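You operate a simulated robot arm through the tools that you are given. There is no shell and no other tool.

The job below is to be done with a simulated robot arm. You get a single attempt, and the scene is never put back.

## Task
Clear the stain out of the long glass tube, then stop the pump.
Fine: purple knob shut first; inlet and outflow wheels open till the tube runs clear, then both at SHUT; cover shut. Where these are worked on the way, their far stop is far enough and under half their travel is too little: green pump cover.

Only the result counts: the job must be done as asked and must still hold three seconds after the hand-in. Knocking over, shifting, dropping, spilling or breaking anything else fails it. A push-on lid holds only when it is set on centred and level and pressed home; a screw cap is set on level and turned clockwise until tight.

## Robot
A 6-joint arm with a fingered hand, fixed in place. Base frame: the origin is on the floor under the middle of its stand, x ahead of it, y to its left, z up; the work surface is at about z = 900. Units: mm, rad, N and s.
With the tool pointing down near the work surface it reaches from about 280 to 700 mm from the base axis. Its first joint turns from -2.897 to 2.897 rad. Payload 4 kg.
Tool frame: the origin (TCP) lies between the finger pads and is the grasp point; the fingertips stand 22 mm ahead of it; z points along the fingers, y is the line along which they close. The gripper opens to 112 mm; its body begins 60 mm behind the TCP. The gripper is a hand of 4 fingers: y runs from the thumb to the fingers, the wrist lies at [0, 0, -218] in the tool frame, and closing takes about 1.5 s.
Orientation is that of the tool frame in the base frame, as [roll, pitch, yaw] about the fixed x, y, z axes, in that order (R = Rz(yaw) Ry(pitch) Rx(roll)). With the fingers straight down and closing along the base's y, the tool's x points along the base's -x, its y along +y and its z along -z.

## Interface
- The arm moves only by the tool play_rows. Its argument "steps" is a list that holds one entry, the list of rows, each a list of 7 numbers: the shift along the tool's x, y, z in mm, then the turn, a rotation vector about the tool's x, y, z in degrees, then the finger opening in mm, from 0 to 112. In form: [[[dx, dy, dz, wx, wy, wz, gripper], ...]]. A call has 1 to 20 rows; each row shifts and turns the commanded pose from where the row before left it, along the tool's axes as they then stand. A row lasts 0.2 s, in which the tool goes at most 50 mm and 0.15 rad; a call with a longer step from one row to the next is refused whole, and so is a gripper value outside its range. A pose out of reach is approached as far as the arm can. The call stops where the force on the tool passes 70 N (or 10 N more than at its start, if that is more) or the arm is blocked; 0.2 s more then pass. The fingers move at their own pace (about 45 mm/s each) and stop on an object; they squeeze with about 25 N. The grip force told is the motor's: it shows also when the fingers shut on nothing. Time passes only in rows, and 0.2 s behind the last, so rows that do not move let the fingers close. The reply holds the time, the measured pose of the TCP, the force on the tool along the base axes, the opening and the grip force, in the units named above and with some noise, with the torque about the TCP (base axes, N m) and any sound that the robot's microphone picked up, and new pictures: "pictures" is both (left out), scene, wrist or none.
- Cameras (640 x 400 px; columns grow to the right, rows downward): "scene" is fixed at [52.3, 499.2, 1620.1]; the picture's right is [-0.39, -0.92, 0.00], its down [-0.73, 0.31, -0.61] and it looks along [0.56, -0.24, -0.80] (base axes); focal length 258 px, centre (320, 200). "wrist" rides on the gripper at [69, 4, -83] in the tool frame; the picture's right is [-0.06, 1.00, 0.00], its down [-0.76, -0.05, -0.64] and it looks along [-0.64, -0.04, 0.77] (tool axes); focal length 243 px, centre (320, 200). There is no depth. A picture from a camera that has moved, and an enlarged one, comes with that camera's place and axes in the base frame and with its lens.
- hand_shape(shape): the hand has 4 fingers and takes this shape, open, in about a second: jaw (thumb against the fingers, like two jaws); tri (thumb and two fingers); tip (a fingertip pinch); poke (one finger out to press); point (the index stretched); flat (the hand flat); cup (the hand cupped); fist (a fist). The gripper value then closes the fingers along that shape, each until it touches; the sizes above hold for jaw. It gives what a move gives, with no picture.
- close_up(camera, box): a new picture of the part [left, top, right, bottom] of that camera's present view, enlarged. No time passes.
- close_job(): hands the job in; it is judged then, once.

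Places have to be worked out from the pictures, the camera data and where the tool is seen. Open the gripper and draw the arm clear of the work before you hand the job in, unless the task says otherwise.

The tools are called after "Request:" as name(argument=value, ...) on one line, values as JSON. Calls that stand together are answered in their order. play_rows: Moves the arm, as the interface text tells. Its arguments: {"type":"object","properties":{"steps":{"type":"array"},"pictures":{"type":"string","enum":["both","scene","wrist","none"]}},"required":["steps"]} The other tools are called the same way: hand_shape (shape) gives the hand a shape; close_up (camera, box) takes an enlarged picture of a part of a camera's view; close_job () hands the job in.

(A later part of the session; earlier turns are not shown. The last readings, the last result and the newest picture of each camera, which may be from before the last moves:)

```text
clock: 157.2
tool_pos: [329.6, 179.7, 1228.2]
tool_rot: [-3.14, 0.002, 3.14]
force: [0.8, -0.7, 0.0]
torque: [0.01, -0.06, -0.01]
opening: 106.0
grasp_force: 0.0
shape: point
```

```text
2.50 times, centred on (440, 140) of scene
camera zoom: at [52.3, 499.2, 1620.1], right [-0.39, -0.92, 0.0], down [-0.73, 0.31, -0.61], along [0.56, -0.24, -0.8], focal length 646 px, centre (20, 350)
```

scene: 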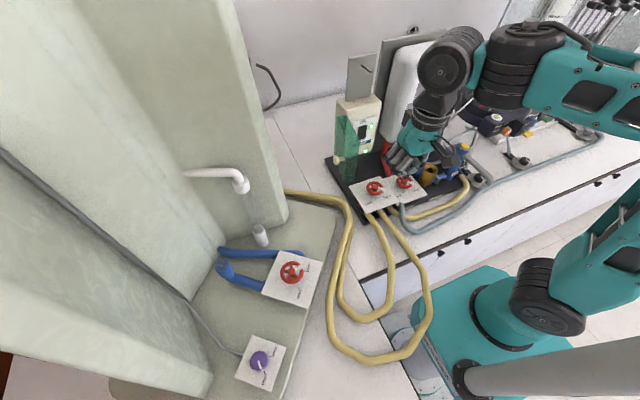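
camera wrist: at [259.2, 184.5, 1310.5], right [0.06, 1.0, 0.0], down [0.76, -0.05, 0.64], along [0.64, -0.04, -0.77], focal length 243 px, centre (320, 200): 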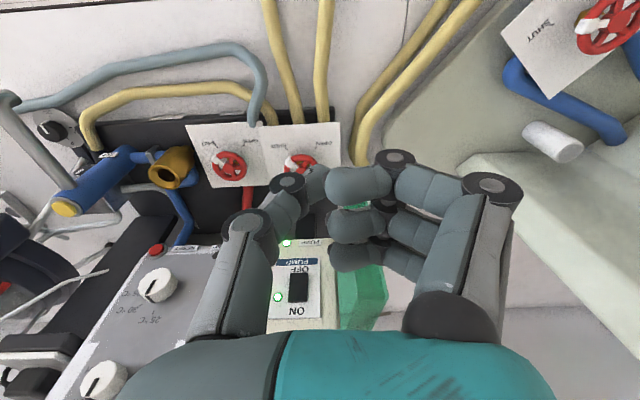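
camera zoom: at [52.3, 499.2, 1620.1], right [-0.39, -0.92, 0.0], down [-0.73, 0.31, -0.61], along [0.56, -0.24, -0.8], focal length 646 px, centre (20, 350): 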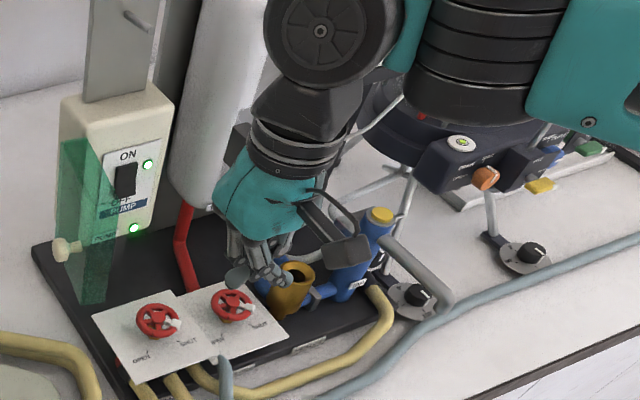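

The pointing finger is slanted; a closed fingertip pinch may be a better pusher. I look at the tip shape.

Request:
hand_shape(shape="tip")

Request:
play_rows(steps=[[[0, 0, 0, 0, 0, 0, 40], [0, 0, 0, 0, 0, 0, 0], [0, 0, 0, 0, 0, 0, 0], [0, 0, 0, 0, 0, 0, 0], [0, 0, 0, 0, 0, 0, 0], [0, 0, 0, 0, 0, 0, 0], [0, 0, 0, 0, 0, 0, 0]]])

Request:
close_up(camera="scene", box=[360, 60, 520, 220])

```text
clock: 158.1
tool_pos: [329.2, 179.9, 1227.8]
tool_rot: [3.141, 0.002, 3.141]
force: [-0.3, 0.2, 0.1]
torque: [0.02, -0.02, -0.03]
opening: 111.9
grasp_force: 0.0
shape: tip
```

```text
clock: 159.7
tool_pos: [329.2, 179.5, 1227.5]
tool_rot: [-3.14, 0.001, 3.141]
force: [0.8, 0.3, 0.1]
torque: [0.01, 0.0, 0.02]
opening: 0.0
grasp_force: 13.7
shape: tip
camera wrist: at [259.2, 184.5, 1310.5], right [0.06, 1.0, 0.0], down [0.76, -0.05, 0.64], along [0.64, -0.04, -0.77], focal length 243 px, centre (320, 200)
```

scene: 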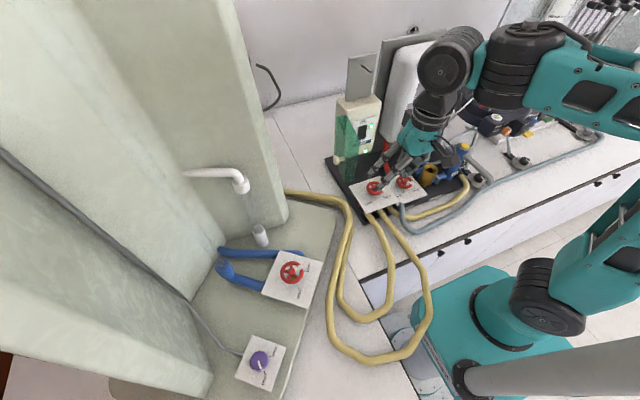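
wrist: 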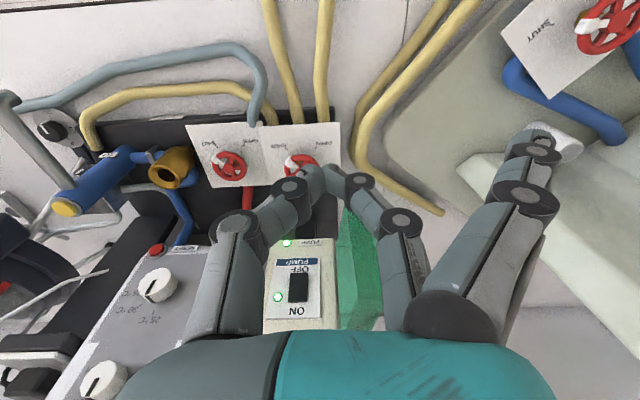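

```text
2.50 times, centred on (440, 140) of scene
camera zoom: at [52.3, 499.2, 1620.1], right [-0.39, -0.92, 0.0], down [-0.73, 0.31, -0.61], along [0.56, -0.24, -0.8], focal length 646 px, centre (20, 350)
```

zoom: 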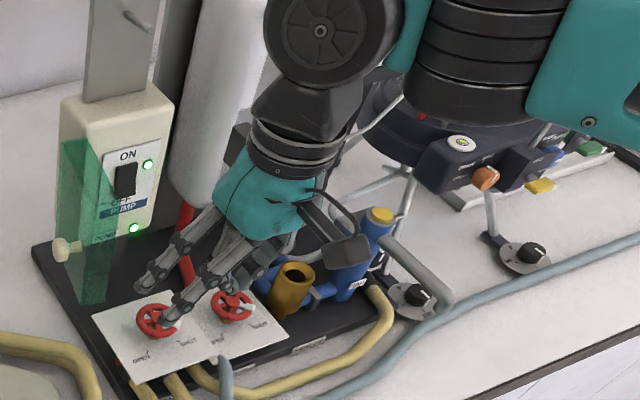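

In "poke" the thumb is the pressing finger, its tip on the tool axis ~22 mm ahead with the others tucked behind; that suits me. I set poke again and move forward above the board, turning the hand so the camera is on the −y side (away from the opened cover).

Request:
hand_shape(shape="poke")

Request:
play_rows(steps=[[[-36, -12, 9, 0, 0, 0, 112], [-36, -12, 9, 0, 0, 0, 112], [-36, -12, 9, 0, 0, 0, 112], [-36, -12, 9, 0, 0, 0, 112], [0, 0, 0, 0, 0, -8.2, 112], [0, 0, 0, 0, 0, -8.2, 112], [0, 0, 0, 0, 0, -8.2, 112], [0, 0, 0, 0, 0, -8.2, 112], [0, 0, 0, 0, 0, -8.2, 112], [0, 0, 0, 0, 0, -8.2, 112], [0, 0, 0, 0, 0, -8.2, 112], [0, 0, 0, 0, 0, -8.2, 112], [0, 0, 0, 0, 0, -8.2, 112], [0, 0, 0, 0, 0, -8.2, 112], [0, 0, 0, 0, 0, -8, 112], [0, 0, 0, 0, 0, 0, 112]]])

Request:
close_up(camera="wrist", box=[200, 80, 440, 280])

Request:
close_up(camera="scene", box=[320, 50, 480, 200])

```text
clock: 160.6
tool_pos: [328.9, 179.6, 1228.9]
tool_rot: [3.141, 0.001, 3.14]
force: [0.7, -0.1, -0.3]
torque: [-0.03, 0.01, -0.01]
opening: 0.1
grasp_force: 0.1
shape: poke
```

```text
clock: 164.0
tool_pos: [473.3, 131.8, 1192.8]
tool_rot: [-3.14, -0.001, -1.569]
force: [-0.6, 0.0, -0.4]
torque: [0.0, -0.02, -0.04]
opening: 0.0
grasp_force: 0.2
shape: poke
camera wrist: at [468.6, 63.2, 1275.7], right [-1.0, 0.06, 0.0], down [0.05, 0.77, 0.64], along [0.04, 0.64, -0.77], focal length 243 px, centre (320, 200)
```

scene: 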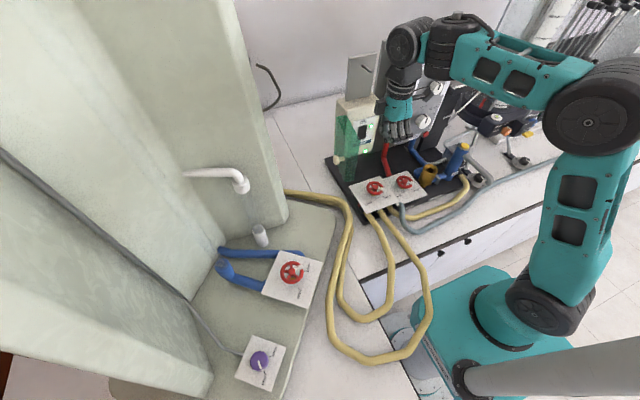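
wrist: 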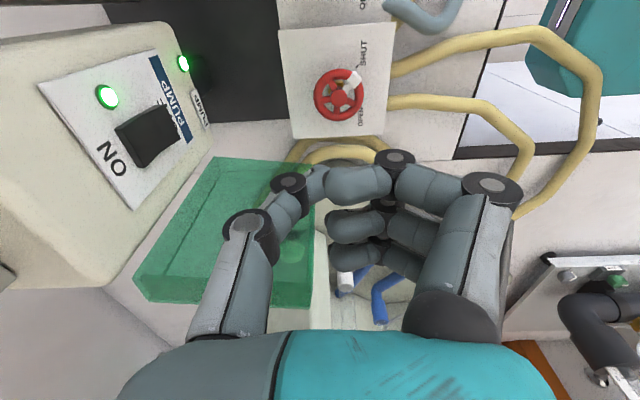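

```text
2.00 times, centred on (320, 180) of wrist
camera zoom: at [468.6, 63.2, 1275.7], right [-1.0, 0.06, 0.0], down [0.05, 0.77, 0.64], along [0.04, 0.64, -0.77], focal length 485 px, centre (320, 240)
```

zoom: 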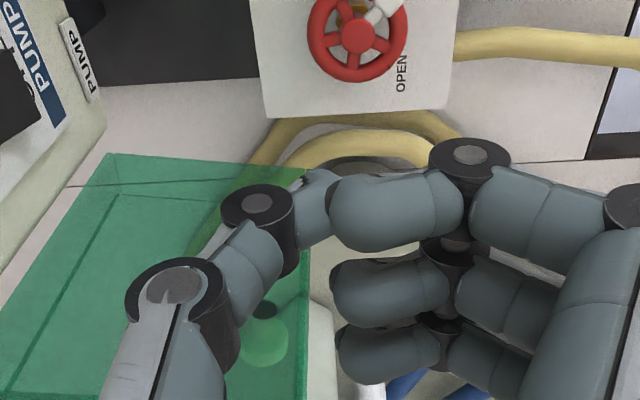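

```text
2.67 times, centred on (400, 125) of scene
camera zoom: at [52.3, 499.2, 1620.1], right [-0.39, -0.92, 0.0], down [-0.73, 0.31, -0.61], along [0.56, -0.24, -0.8], focal length 689 px, centre (107, 400)
```

zoom: 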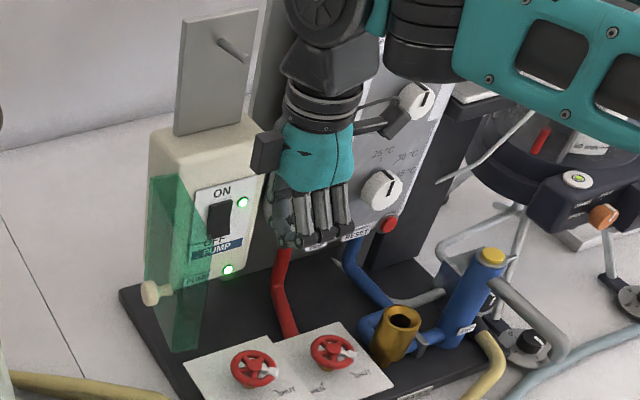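

Request:
close_up(camera="wrist", box=[30, 40, 230, 220])

Request:
close_up(camera="scene", box=[335, 80, 400, 150])

```text
2.22 times, centred on (130, 130) of wrist
camera zoom: at [468.6, 63.2, 1275.7], right [-1.0, 0.06, 0.0], down [0.05, 0.77, 0.64], along [0.04, 0.64, -0.77], focal length 539 px, centre (742, 356)
```

zoom: 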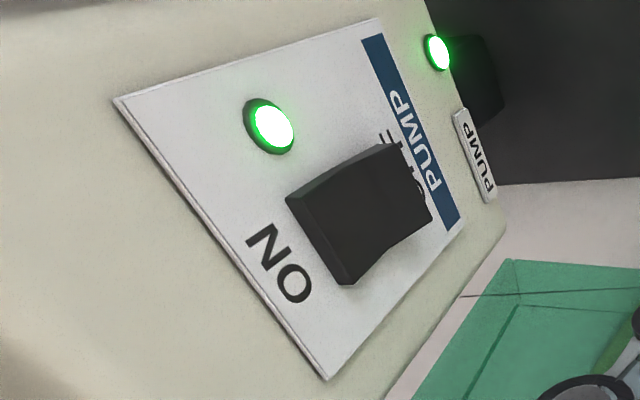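

```text
5.71 times, centred on (368, 115) of scene
camera zoom: at [52.3, 499.2, 1620.1], right [-0.39, -0.92, 0.0], down [-0.73, 0.31, -0.61], along [0.56, -0.24, -0.8], focal length 1477 px, centre (49, 686)
```

zoom: 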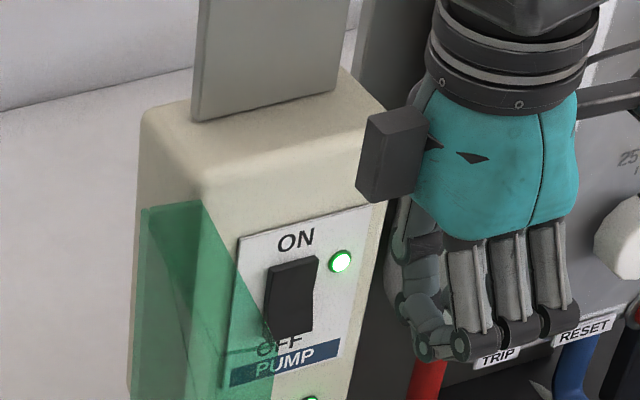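

The rocker's lower (OFF) end protrudes; its centre is about [583,130,1103]. I tilt the tool forward 55° at this safe spot (thumb on top) and check.

Request:
play_rows(steps=[[[0, 0, 0, 7.9, 0, 0, 112], [0, 0, 0, 7.9, 0, 0, 112], [0, 0, 0, 7.9, 0, 0, 112], [0, 0, 0, 7.9, 0, 0, 112], [0, 0, 0, 7.9, 0, 0, 112], [0, 0, 0, 7.9, 0, 0, 112], [0, 0, 0, 7.6, 0, 0, 112], [0, 0, 0, 0, 0, 0, 112]]])

Request:
close_up(camera="scene", box=[320, 50, 480, 200])

```text
clock: 165.8
tool_pos: [472.8, 132.1, 1192.7]
tool_rot: [-2.179, -0.003, -1.571]
force: [0.1, 0.4, 0.2]
torque: [-0.01, -0.07, 0.0]
opening: 0.2
grasp_force: 0.0
shape: poke
camera wrist: at [402.4, 62.5, 1236.2], right [-0.57, 0.06, -0.82], down [-0.5, 0.77, 0.41], along [0.65, 0.64, -0.4], focal length 243 px, centre (320, 200)
```

scene: 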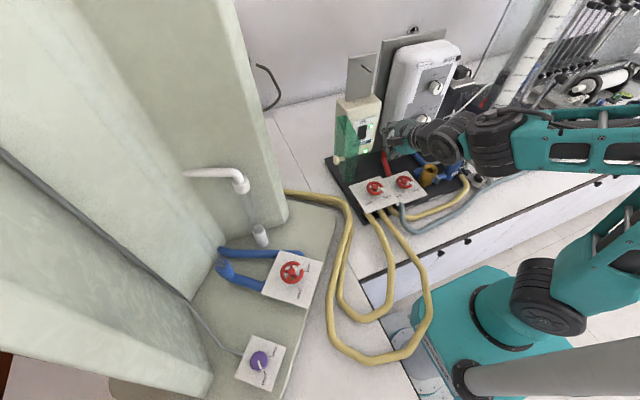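
wrist: 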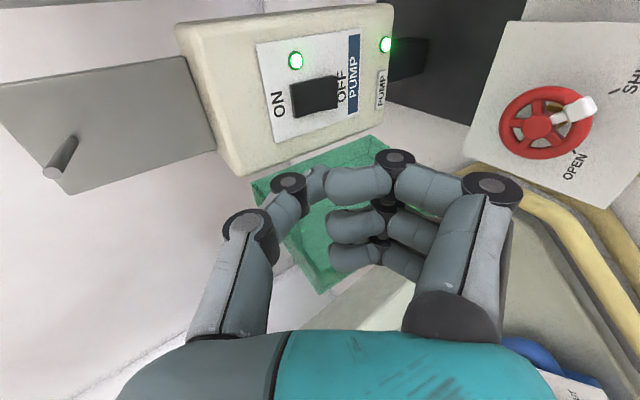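

```text
2.67 times, centred on (400, 125) of scene
camera zoom: at [52.3, 499.2, 1620.1], right [-0.39, -0.92, 0.0], down [-0.73, 0.31, -0.61], along [0.56, -0.24, -0.8], focal length 689 px, centre (107, 400)
```

zoom: 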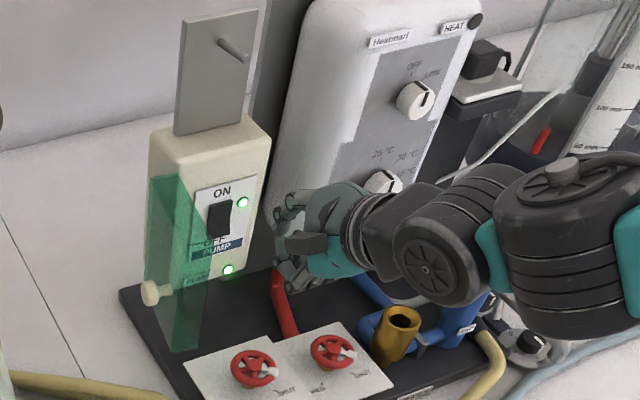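

The tool axis now points almost at the rocker. I enlarge to aim at its OFF end.

Request:
close_up(camera="wrist", box=[240, 30, 400, 150])

```text
3.33 times, centred on (320, 90) of wrist
camera zoom: at [402.4, 62.5, 1236.2], right [-0.57, 0.06, -0.82], down [-0.5, 0.77, 0.41], along [0.65, 0.64, -0.4], focal length 809 px, centre (320, 567)
```

zoom: 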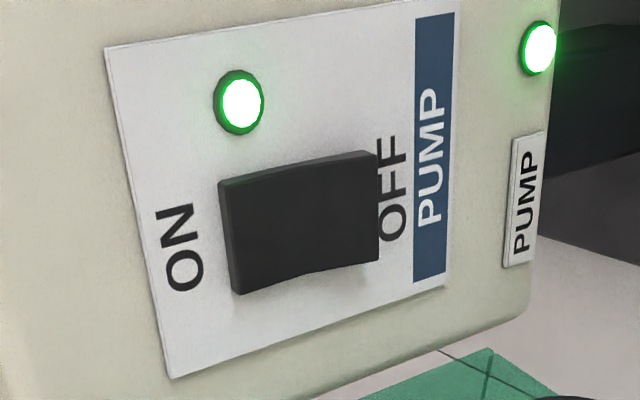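

I bring the thumb tip to ~25 mm in front of the OFF half.

Request:
play_rows(steps=[[[0.5, 6.4, 24, 0, 0, 0, 112], [0.5, 6.4, 24, 0, 0, 0, 112], [0.5, 6.3, 24, 0, 0, 0, 112], [0.5, 6.3, 24, 0, 0, 0, 112], [0, 0, 0, 0, 0, 0, 112]]])

Request:
close_up(camera="wrist", box=[220, 80, 420, 260])

Request:
close_up(camera="scene", box=[330, 70, 440, 170])

```text
clock: 167.0
tool_pos: [537.4, 128.1, 1118.4]
tool_rot: [-2.18, 0.001, -1.57]
force: [-0.8, -0.2, -0.8]
torque: [-0.01, 0.0, -0.03]
opening: 0.0
grasp_force: 0.1
shape: poke
camera wrist: at [465.8, 59.5, 1161.5], right [-0.57, 0.06, -0.82], down [-0.5, 0.77, 0.41], along [0.65, 0.64, -0.4], focal length 243 px, centre (320, 200)
```

scene: 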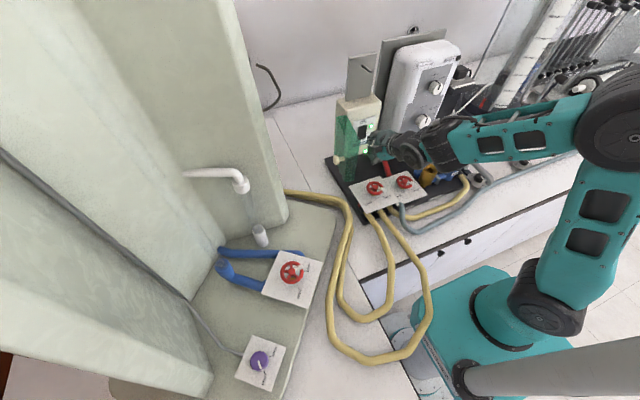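
wrist: 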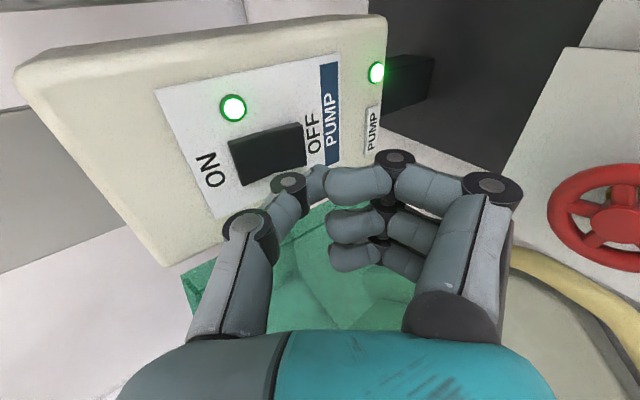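

```text
2.22 times, centred on (320, 170) of wrist
camera zoom: at [465.8, 59.5, 1161.5], right [-0.57, 0.06, -0.82], down [-0.5, 0.77, 0.41], along [0.65, 0.64, -0.4], focal length 539 px, centre (320, 267)
```

zoom: 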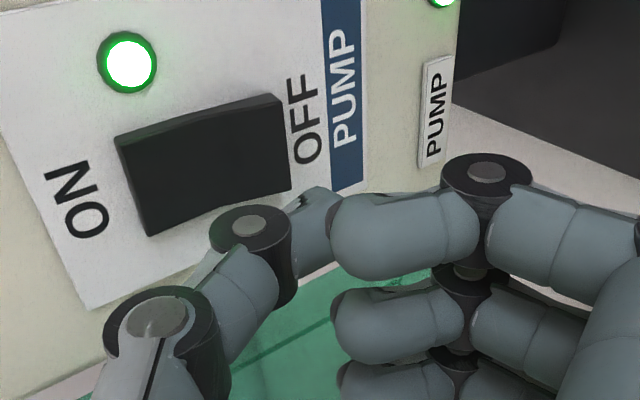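

```text
4.00 times, centred on (385, 120) of scene
camera zoom: at [52.3, 499.2, 1620.1], right [-0.39, -0.92, 0.0], down [-0.73, 0.31, -0.61], along [0.56, -0.24, -0.8], focal length 1034 px, centre (60, 520)
```

zoom: 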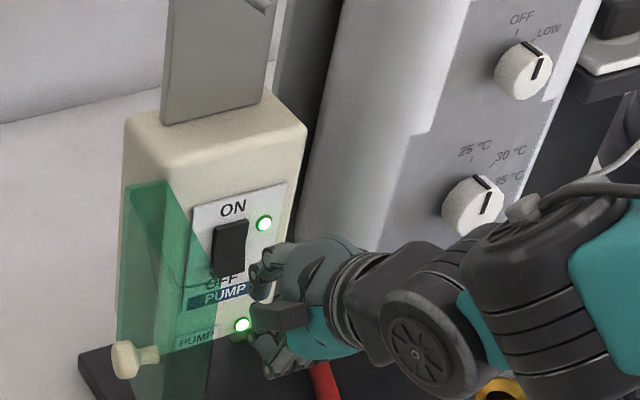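

The thumb's joint would come close to the ON half while pressing, so I tilt 20° further (to 75° forward) to make the approach more frontal.

Request:
play_rows(steps=[[[0, 0, 0, 6.7, 0, 0, 112], [0, 0, 0, 6.7, 0, 0, 112], [0, 0, 0, 6.6, 0, 0, 112], [0, 0, 0, 0, 0, 0, 112]]])

Request:
close_up(camera="wrist", box=[220, 80, 420, 260])

Request:
close_up(camera="scene", box=[330, 70, 440, 170])

```text
clock: 168.0
tool_pos: [537.0, 129.8, 1117.1]
tool_rot: [-1.829, 0.0, -1.57]
force: [0.3, 0.1, -0.2]
torque: [0.0, -0.06, 0.01]
opening: 0.0
grasp_force: 0.0
shape: poke
camera wrist: at [455.7, 60.9, 1134.4], right [-0.26, 0.06, -0.96], down [-0.61, 0.77, 0.21], along [0.75, 0.64, -0.16], focal length 243 px, centre (320, 200)
```

scene: 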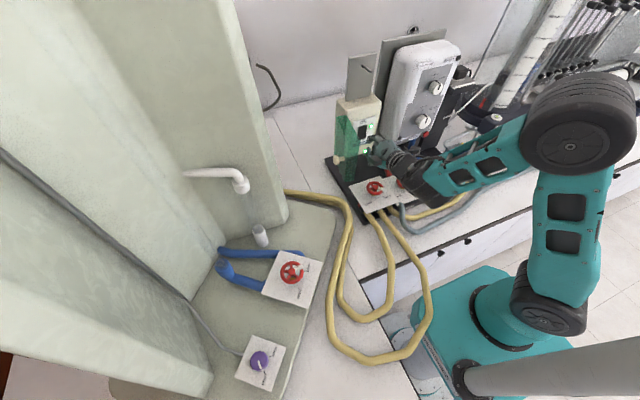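
wrist: 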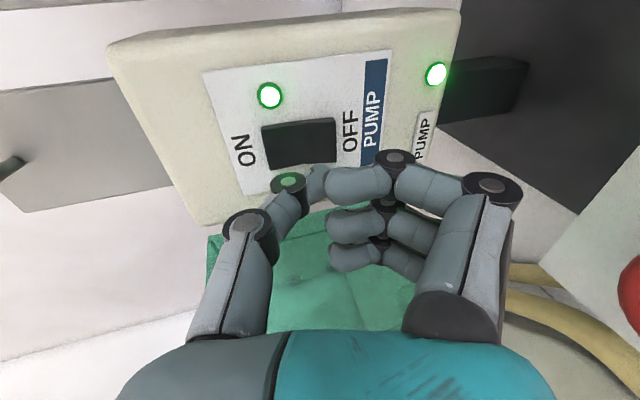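

```text
2.22 times, centred on (320, 170) of wrist
camera zoom: at [455.7, 60.9, 1134.4], right [-0.26, 0.06, -0.96], down [-0.61, 0.77, 0.21], along [0.75, 0.64, -0.16], focal length 539 px, centre (320, 267)
```

zoom: 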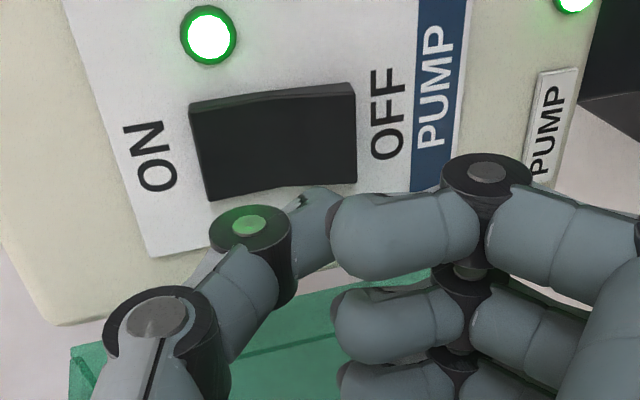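

```text
4.00 times, centred on (385, 120) of scene
camera zoom: at [52.3, 499.2, 1620.1], right [-0.39, -0.92, 0.0], down [-0.73, 0.31, -0.61], along [0.56, -0.24, -0.8], focal length 1034 px, centre (60, 520)
```

zoom: 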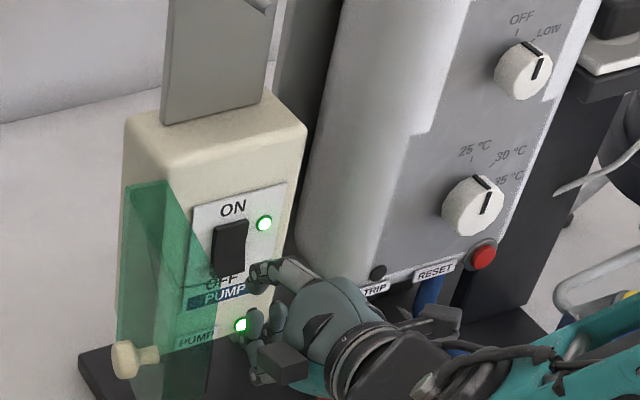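

Well aligned: the tool axis points at the OFF half, contact expected after ~22–28 mm. I advance 18 mm, then in small steps while watching force.

Request:
play_rows(steps=[[[2, 0, 9, 0, 0, 0, 112], [0, 0, 9, 0, 0, 0, 112], [0, 0, 0, 0, 0, 0, 112]]], pictures="wrist")

Request:
close_up(camera="scene", box=[340, 80, 410, 150])

```text
clock: 168.8
tool_pos: [554.3, 128.0, 1112.4]
tool_rot: [-1.83, 0.001, -1.57]
force: [0.1, 0.0, 0.2]
torque: [-0.01, 0.03, -0.02]
opening: 0.0
grasp_force: 0.0
shape: poke
camera wrist: at [472.9, 58.4, 1129.0], right [-0.26, 0.06, -0.96], down [-0.61, 0.77, 0.21], along [0.75, 0.64, -0.16], focal length 243 px, centre (320, 200)
```

wrist: 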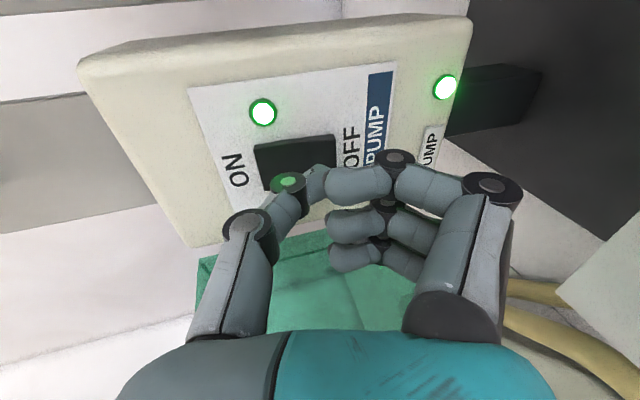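

```text
5.71 times, centred on (375, 115) of scene
camera zoom: at [52.3, 499.2, 1620.1], right [-0.39, -0.92, 0.0], down [-0.73, 0.31, -0.61], along [0.56, -0.24, -0.8], focal length 1477 px, centre (6, 686)
```

zoom: 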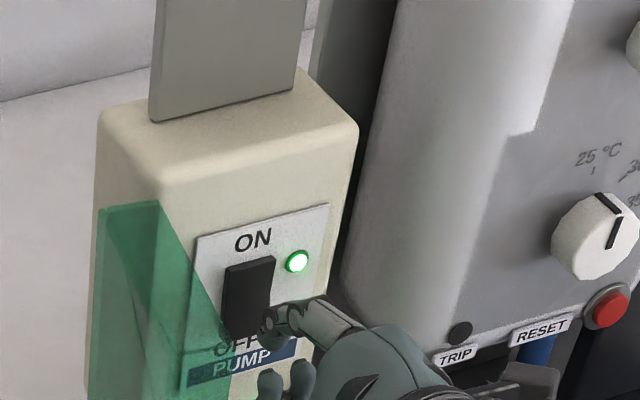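

Request:
play_rows(steps=[[[0, 0, 3, 0, 0, 0, 112], [0, 0, 3, 0, 0, 0, 112], [0, 0, 0, 0, 0, 0, 112]]], pictures="wrist")

Request:
close_up(camera="wrist", box=[220, 80, 420, 260])

Request:
close_up(camera="scene", box=[340, 80, 410, 150])

```text
clock: 169.6
tool_pos: [561.8, 127.5, 1110.9]
tool_rot: [-1.831, 0.0, -1.57]
force: [0.3, -0.1, 0.1]
torque: [0.0, 0.0, -0.02]
opening: 0.0
grasp_force: 0.1
shape: poke
camera wrist: at [479.5, 58.7, 1127.6], right [-0.26, 0.06, -0.96], down [-0.61, 0.77, 0.21], along [0.75, 0.64, -0.16], focal length 243 px, centre (320, 200)
```

wrist: 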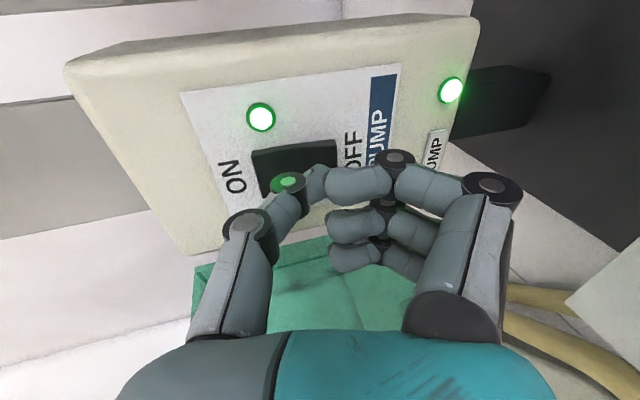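

```text
2.22 times, centred on (320, 170) of wrist
camera zoom: at [479.5, 58.7, 1127.6], right [-0.26, 0.06, -0.96], down [-0.61, 0.77, 0.21], along [0.75, 0.64, -0.16], focal length 539 px, centre (320, 267)
```

zoom: 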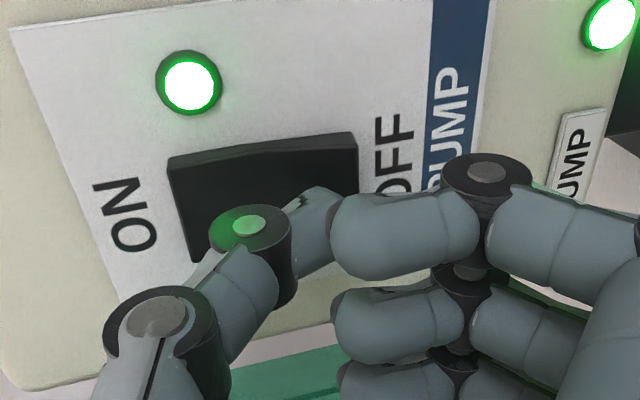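

```text
5.71 times, centred on (375, 115) of scene
camera zoom: at [52.3, 499.2, 1620.1], right [-0.39, -0.92, 0.0], down [-0.73, 0.31, -0.61], along [0.56, -0.24, -0.8], focal length 1477 px, centre (6, 686)
```

zoom: 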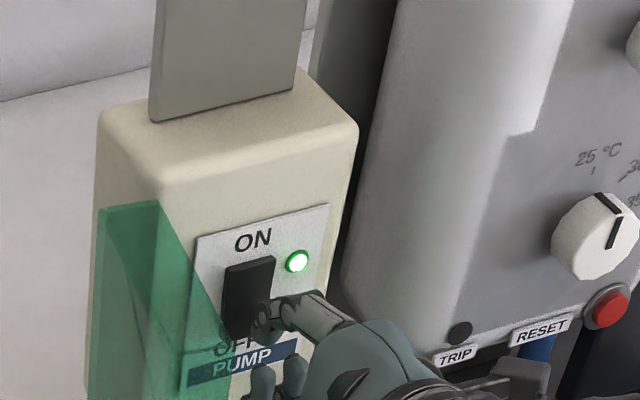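

No contact yet; I continue in 2.5 mm steps.

Request:
play_rows(steps=[[[0, 0, 2.5, 0, 0, 0, 112], [0, 0, 2.5, 0, 0, 0, 112], [0, 0, 2.5, 0, 0, 0, 112], [0, 0, 0, 0, 0, 0, 112]]], pictures="wrist")

```text
clock: 170.6
tool_pos: [568.2, 126.8, 1108.6]
tool_rot: [-1.831, -0.002, -1.572]
force: [-1.6, -0.9, 0.7]
torque: [-0.02, 0.0, 0.01]
opening: 0.0
grasp_force: 0.0
shape: poke
heard: click
camera wrist: at [487.4, 59.1, 1125.2], right [-0.26, 0.06, -0.96], down [-0.61, 0.77, 0.21], along [0.75, 0.64, -0.16], focal length 243 px, centre (320, 200)
```

wrist: 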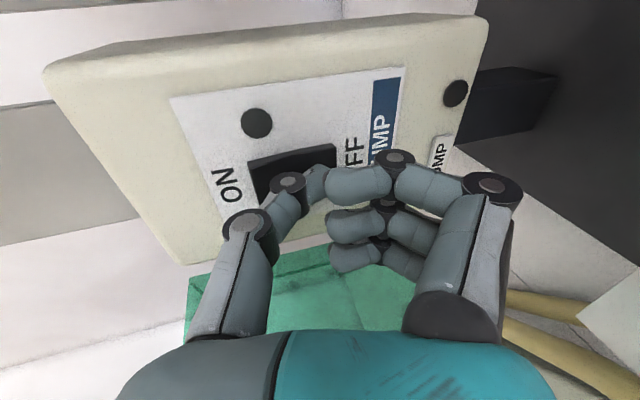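

A click was heard and both lamps went dark: the pump is off. I back straight out along the tool axis.

Request:
play_rows(steps=[[[0, 0, -8, 0, 0, 0, 112], [0, 0, -15, 0, 0, 0, 112], [0, 0, -25, 0, 0, 0, 112], [0, -15, -25, 0, 0, 0, 112], [0, -15, -15, 0, 0, 0, 112], [0, 0, 0, 0, 0, 0, 112]]])

Request:
close_up(camera="wrist", box=[220, 30, 420, 200])

Request:
close_up(camera="scene", box=[320, 60, 440, 180])

```text
clock: 172.0
tool_pos: [489.4, 127.9, 1158.3]
tool_rot: [-1.83, 0.0, -1.573]
force: [0.7, 0.5, 0.7]
torque: [-0.01, 0.03, -0.02]
opening: 0.1
grasp_force: 0.0
shape: poke
camera wrist: at [408.4, 59.4, 1174.8], right [-0.26, 0.06, -0.96], down [-0.61, 0.77, 0.21], along [0.75, 0.64, -0.16], focal length 243 px, centre (320, 200)
```

scene: 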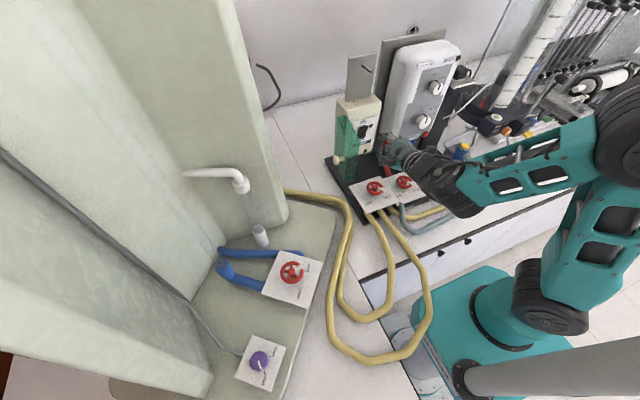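
wrist: 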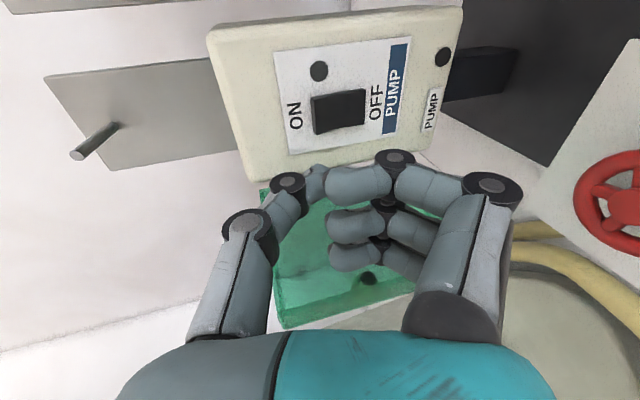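

```text
2.35 times, centred on (320, 115) of wrist
camera zoom: at [408.4, 59.4, 1174.8], right [-0.26, 0.06, -0.96], down [-0.61, 0.77, 0.21], along [0.75, 0.64, -0.16], focal length 571 px, centre (320, 400)
```

zoom: 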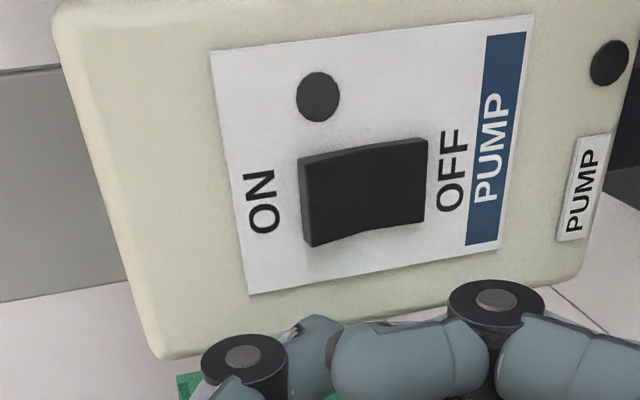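

```text
3.33 times, centred on (380, 120) of scene
camera zoom: at [52.3, 499.2, 1620.1], right [-0.39, -0.92, 0.0], down [-0.73, 0.31, -0.61], along [0.56, -0.24, -0.8], focal length 862 px, centre (120, 467)
```

zoom: 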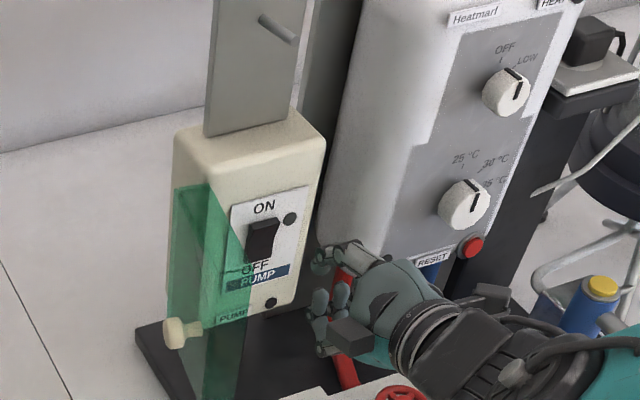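

The rocker is at OFF and lamps are dark. Now I straighten the tool back to vertical before closing the cover.

Request:
play_rows(steps=[[[0, 0, 0, -7.5, 0, 0, 112], [0, 0, 0, -7.5, 0, 0, 112], [0, 0, 0, -7.5, 0, 0, 112], [0, 0, 0, -7.5, 0, 0, 112], [0, 0, 0, -7.5, 0, 0, 112], [0, 0, 0, -7.5, 0, 0, 112], [0, 0, 0, -7.5, 0, 0, 112], [0, 0, 0, -7.5, 0, 0, 112], [0, 0, 0, -7.5, 0, 0, 112], [0, 0, 0, -7.5, 0, 0, 112], [0, 40, -10, 0, 0, 0, 112], [0, 40, -10, 0, 0, 0, 112], [0, 39, -5, 0, 0, 0, 112], [0, 0, 0, 0, 0, 0, 112]]])

Request:
hand_shape(shape="jaw")

```text
clock: 175.0
tool_pos: [369.6, 126.0, 1184.4]
tool_rot: [-3.14, -0.001, -1.57]
force: [0.7, 0.0, -1.0]
torque: [0.02, 0.02, 0.02]
opening: 0.0
grasp_force: 0.0
shape: poke
camera wrist: at [365.5, 57.7, 1267.2], right [-1.0, 0.06, 0.0], down [0.05, 0.77, 0.64], along [0.04, 0.64, -0.77], focal length 243 px, centre (320, 200)
```

scene: 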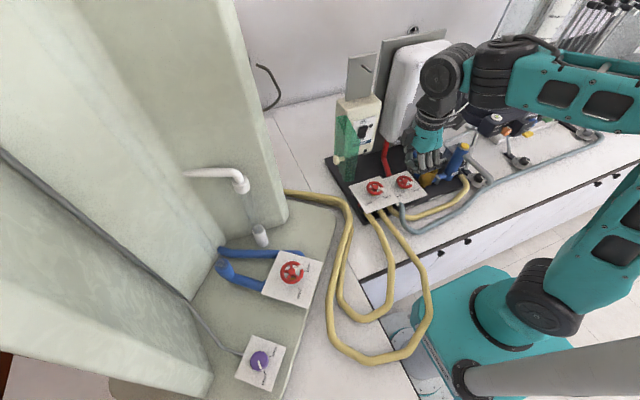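
wrist: 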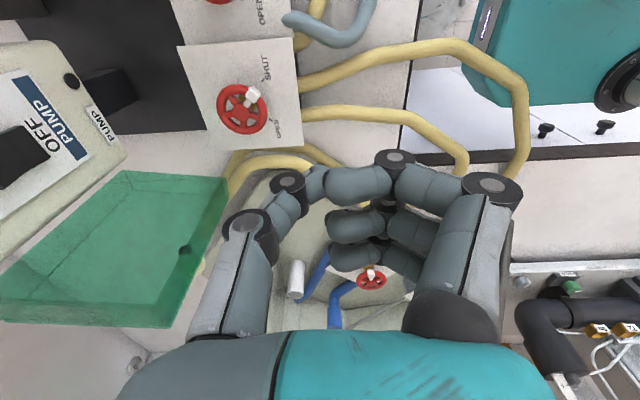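

```text
clock: 175.9
tool_pos: [370.4, 126.5, 1184.7]
tool_rot: [-3.139, 0.0, -1.57]
force: [0.7, 0.3, -0.3]
torque: [-0.02, 0.01, 0.0]
opening: 111.7
grasp_force: 0.2
shape: jaw
```

Hand vertical and back in jaw shape. I move to the +y side of the opened cover and rotate the hand clockwise toward yaw ≈80°.

Request:
play_rows(steps=[[[-46, 0, 0, 0, 0, 0, 70], [-46, 0, 0, 0, 0, 0, 70], [-46, 0, 0, 0, 0, 0, 70], [-46, 0, 0, 0, 0, 0, 70], [0, 0, 0, 0, 0, 8.5, 70], [0, 0, 0, 0, 0, 8.5, 70], [0, 0, 0, 0, 0, 8.5, 70], [0, 0, 0, 0, 0, 8.5, 70], [0, 0, 0, 0, 0, 8.5, 70], [0, 0, 0, 0, 0, 8.5, 70], [0, 0, 0, 0, 0, 8.5, 70], [0, 0, 0, 0, 0, 8.5, 70], [0, 0, 0, 0, 0, 8.5, 70], [0, 0, 0, 0, 0, 8.5, 70], [0, 0, 0, 0, 0, 0, 70]]])

```text
clock: 179.1
tool_pos: [371.6, 311.5, 1186.4]
tool_rot: [-3.141, 0.003, -3.056]
force: [-0.1, 0.0, 1.0]
torque: [0.0, 0.0, 0.01]
opening: 70.5
grasp_force: 0.1
shape: jaw
camera wrist: at [302.4, 311.3, 1268.2], right [-0.02, 1.0, 0.0], down [0.77, 0.02, 0.64], along [0.64, 0.01, -0.77], focal length 243 px, centre (320, 200)
```

scene: 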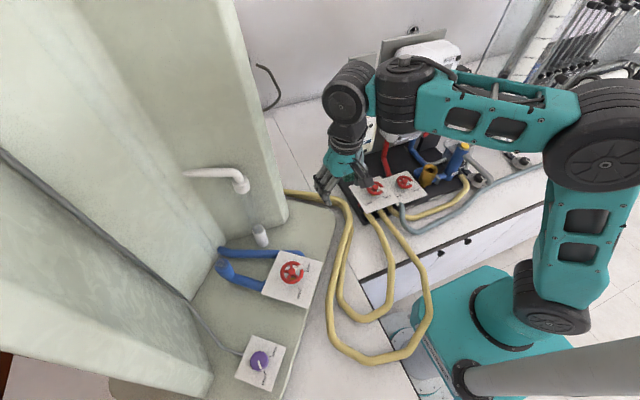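
wrist: 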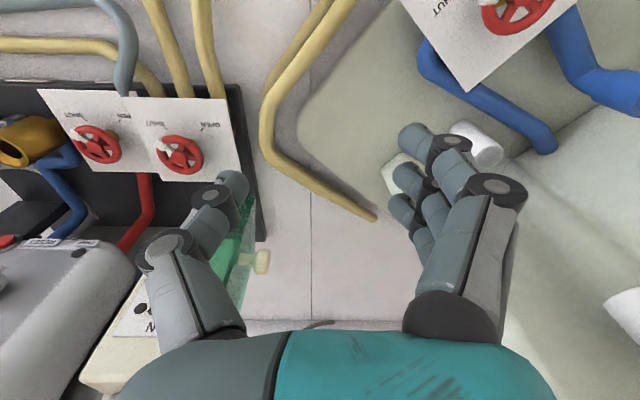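

The knob is at about [507,260,1123]. I rotate the remaining ~102° clockwise here, then check the view.

Request:
play_rows(steps=[[[0, 0, 0, 0, 0, 8.5, 70], [0, 0, 0, 0, 0, 8.5, 70], [0, 0, 0, 0, 0, 8.5, 70], [0, 0, 0, 0, 0, 8.5, 70], [0, 0, 0, 0, 0, 8.5, 70], [0, 0, 0, 0, 0, 8.5, 70], [0, 0, 0, 0, 0, 8.5, 70], [0, 0, 0, 0, 0, 8.5, 70], [0, 0, 0, 0, 0, 8.5, 70], [0, 0, 0, 0, 0, 8.5, 70], [0, 0, 0, 0, 0, 8.5, 70], [0, 0, 0, 0, 0, 8.5, 70], [0, 0, 0, 0, 0, 0, 70]]])

```text
clock: 181.9
tool_pos: [371.2, 310.0, 1185.2]
tool_rot: [3.139, 0.0, 1.448]
force: [0.1, 1.0, -0.4]
torque: [-0.01, 0.0, 0.04]
opening: 70.4
grasp_force: 0.1
shape: jaw
camera wrist: at [383.7, 379.5, 1267.9], right [0.98, -0.19, 0.0], down [-0.14, -0.75, 0.64], along [-0.12, -0.63, -0.77], focal length 243 px, centre (320, 200)
```

scene: 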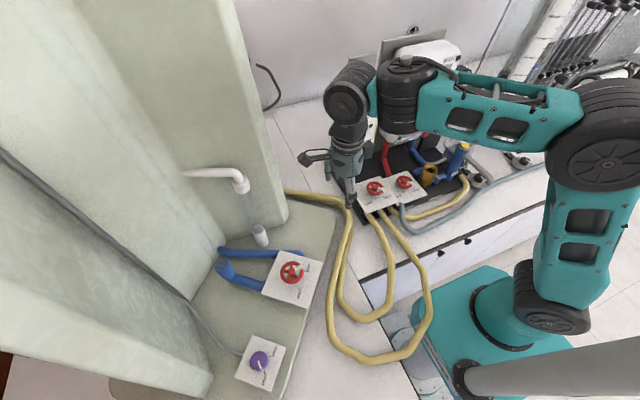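
wrist: 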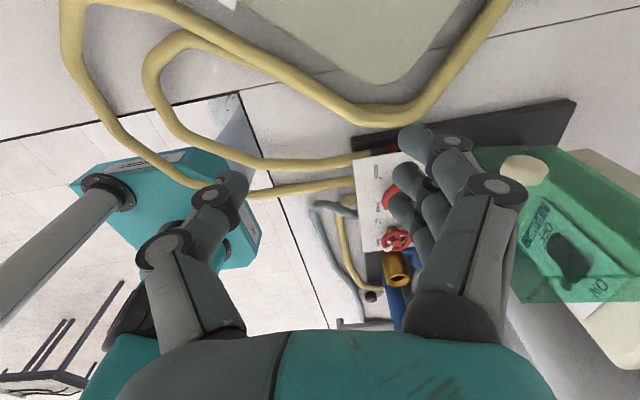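

The knob head is at [507,261,1123], the cover open ~102°. I align yaw to ~78° and slide in parallel to the cover above the knob, staying ~15 mm further out for a check.

Request:
play_rows(steps=[[[0, 0, 0, 0, 0, 4.5, 70], [-1, 36, 0, 0, 0, 0, 70], [-1, 36, 0, 0, 0, 0, 70], [0, 36, 0, 0, 0, 0, 70], [0, 34, 0, 0, 0, 0, 70], [0, 0, 0, 0, 0, 0, 70]]])

Request:
close_up(camera="wrist", box=[220, 80, 420, 260])

```text
clock: 183.3
tool_pos: [510.5, 280.6, 1186.3]
tool_rot: [3.139, -0.001, 1.37]
force: [0.3, -0.2, -0.8]
torque: [0.0, -0.04, 0.01]
opening: 70.3
grasp_force: 0.2
shape: jaw
camera wrist: at [527.3, 347.5, 1268.3], right [0.97, -0.26, 0.0], down [-0.2, -0.74, 0.64], along [-0.17, -0.62, -0.77], focal length 243 px, centre (320, 200)
```

scene: 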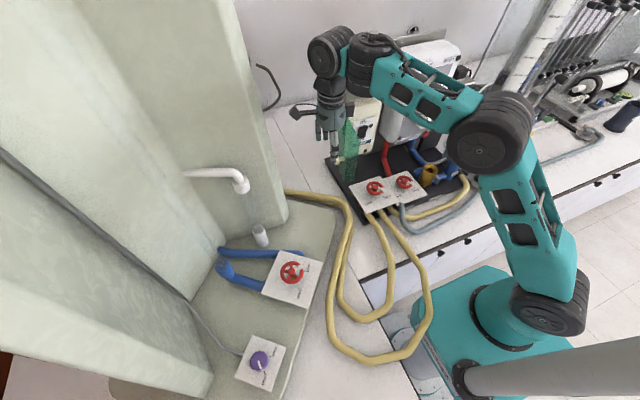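
wrist: 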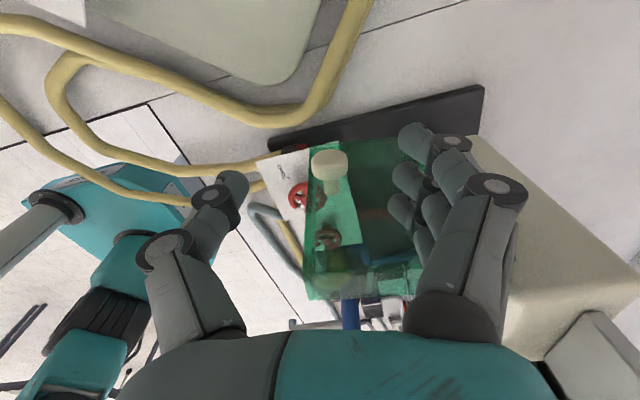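

```text
2.22 times, centred on (320, 170) of wrist
camera zoom: at [527.3, 347.5, 1268.3], right [0.97, -0.26, 0.0], down [-0.2, -0.74, 0.64], along [-0.17, -0.62, -0.77], focal length 539 px, centre (320, 267)
```

zoom: 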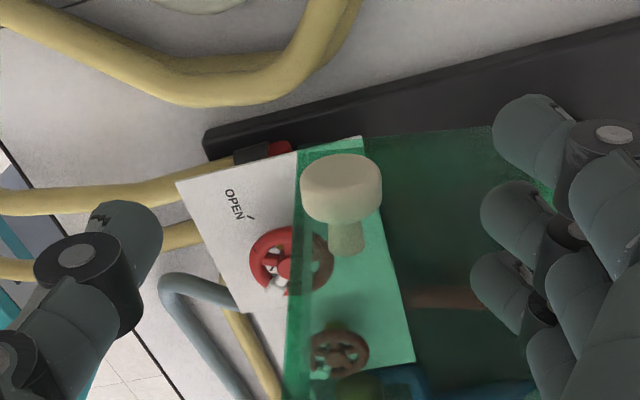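

I shift onto the knob axis and descend.

Request:
play_rows(steps=[[[-9, 2.6, 0, 0, 0, 0, 70], [-9.5, 2.6, 5, 0, 0, 0, 70], [0, 0, 15, 0, 0, 0, 70], [0, 0, 20, 0, 0, 0, 70], [0, 0, 14, 0, 0, 0, 70], [0, 0, 0, 0, 0, 0, 70]]], pictures="wrist")

Request:
close_up(camera="wrist", box=[220, 80, 420, 260])

```text
clock: 184.7
tool_pos: [511.0, 260.1, 1130.2]
tool_rot: [3.139, 0.001, 1.37]
force: [-0.9, -0.4, -0.5]
torque: [-0.03, -0.04, 0.03]
opening: 70.5
grasp_force: 0.1
shape: jaw
camera wrist: at [528.9, 328.5, 1212.3], right [0.97, -0.26, 0.0], down [-0.2, -0.74, 0.64], along [-0.17, -0.62, -0.77], focal length 243 px, centre (320, 200)
```

wrist: 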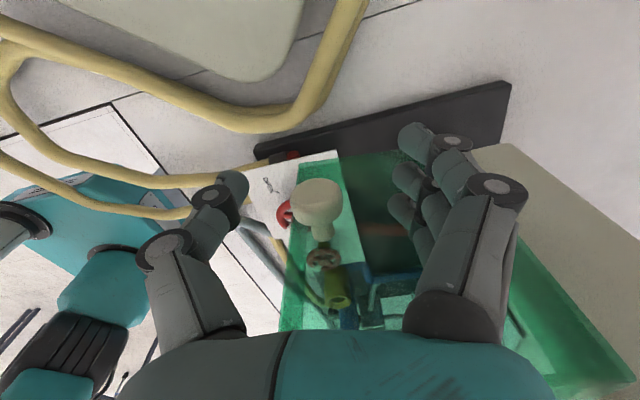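

```text
2.22 times, centred on (320, 170) of wrist
camera zoom: at [528.9, 328.5, 1212.3], right [0.97, -0.26, 0.0], down [-0.2, -0.74, 0.64], along [-0.17, -0.62, -0.77], focal length 539 px, centre (320, 267)
```

zoom: 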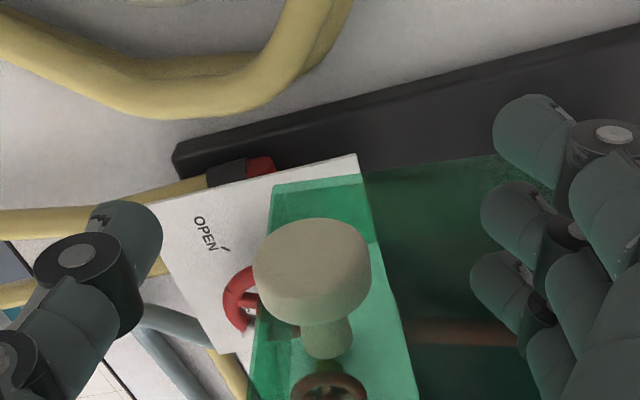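

The head is ~8 mm toward the cover and 2 mm aside; I correct by 4 mm/2.4 mm and close the fingers.

Request:
play_rows(steps=[[[-4, -2.4, 0, 0, 0, 0, 70], [0, 0, 0, 0, 0, 0, 50], [0, 0, 0, 0, 0, 0, 30], [0, 0, 0, 0, 0, 0, 10], [0, 0, 0, 0, 0, 0, 0], [0, 0, 0, 0, 0, 0, 0], [0, 0, 0, 0, 0, 0, 0], [0, 0, 0, 0, 0, 0, 0]]], pictures="wrist")

Request:
close_up(camera="wrist", box=[220, 80, 420, 260])

```text
clock: 186.5
tool_pos: [508.5, 257.3, 1131.4]
tool_rot: [3.14, 0.0, 1.372]
force: [3.7, -2.5, -3.2]
torque: [0.02, -0.05, 0.08]
opening: 0.0
grasp_force: 24.6
shape: jaw
camera wrist: at [526.1, 324.7, 1213.0], right [0.96, -0.26, 0.0], down [-0.2, -0.74, 0.64], along [-0.17, -0.62, -0.77], focal length 243 px, centre (320, 200)
```

wrist: 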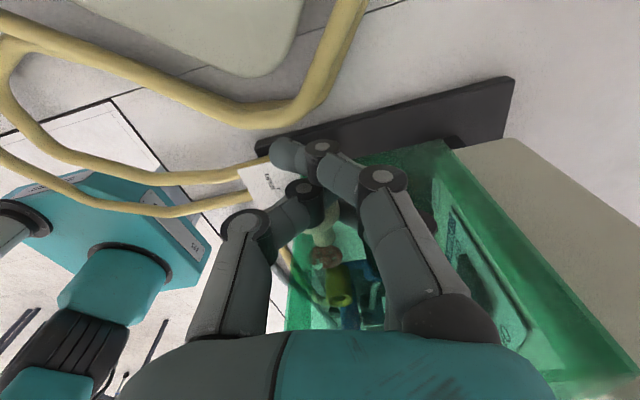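

```text
2.22 times, centred on (320, 170) of wrist
camera zoom: at [526.1, 324.7, 1213.0], right [0.96, -0.26, 0.0], down [-0.2, -0.74, 0.64], along [-0.17, -0.62, -0.77], focal length 539 px, centre (320, 267)
```

zoom: 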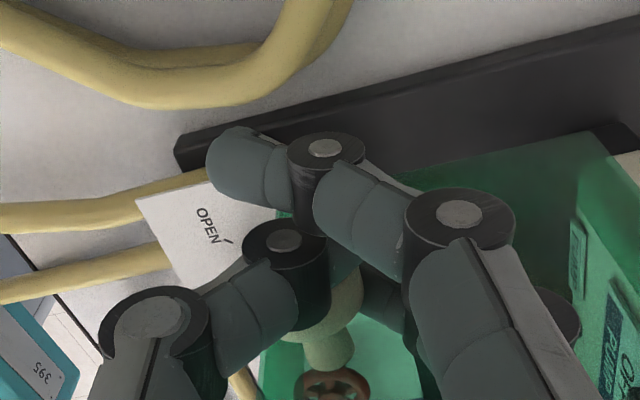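

Held again. I swing the cover back (counter-clockwise about the hinge ≈[592,191]), first 20° with a check.

Request:
play_rows(steps=[[[-8.5, -3.9, 0, 0, 0, -5, 0], [-8.5, -3.9, 0, 0, 0, -5, 0], [-8.5, -3.9, 0, 0, 0, -5, 0], [-8.5, -3.9, 0, 0, 0, -5, 0], [0, 0, 0, 0, 0, 0, 0]]])

```text
clock: 187.7
tool_pos: [491.6, 224.9, 1131.7]
tool_rot: [3.141, 0.0, 1.718]
force: [3.7, -1.6, -5.9]
torque: [0.02, -0.01, 0.05]
opening: 0.1
grasp_force: 25.0
shape: jaw
camera wrist: at [484.9, 295.0, 1214.2], right [1.0, 0.09, 0.0], down [0.06, -0.76, 0.64], along [0.06, -0.64, -0.77], focal length 243 px, centre (320, 200)
```

scene: 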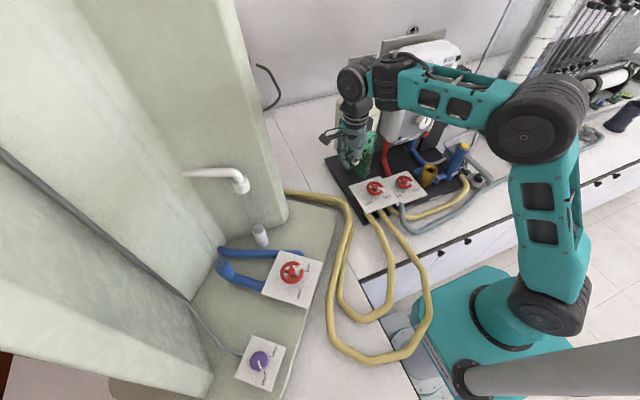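
wrist: 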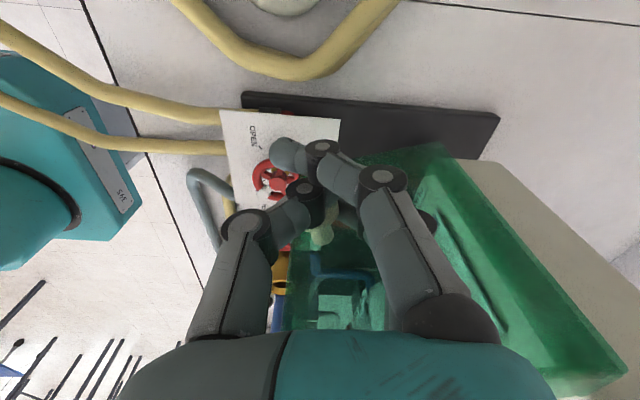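

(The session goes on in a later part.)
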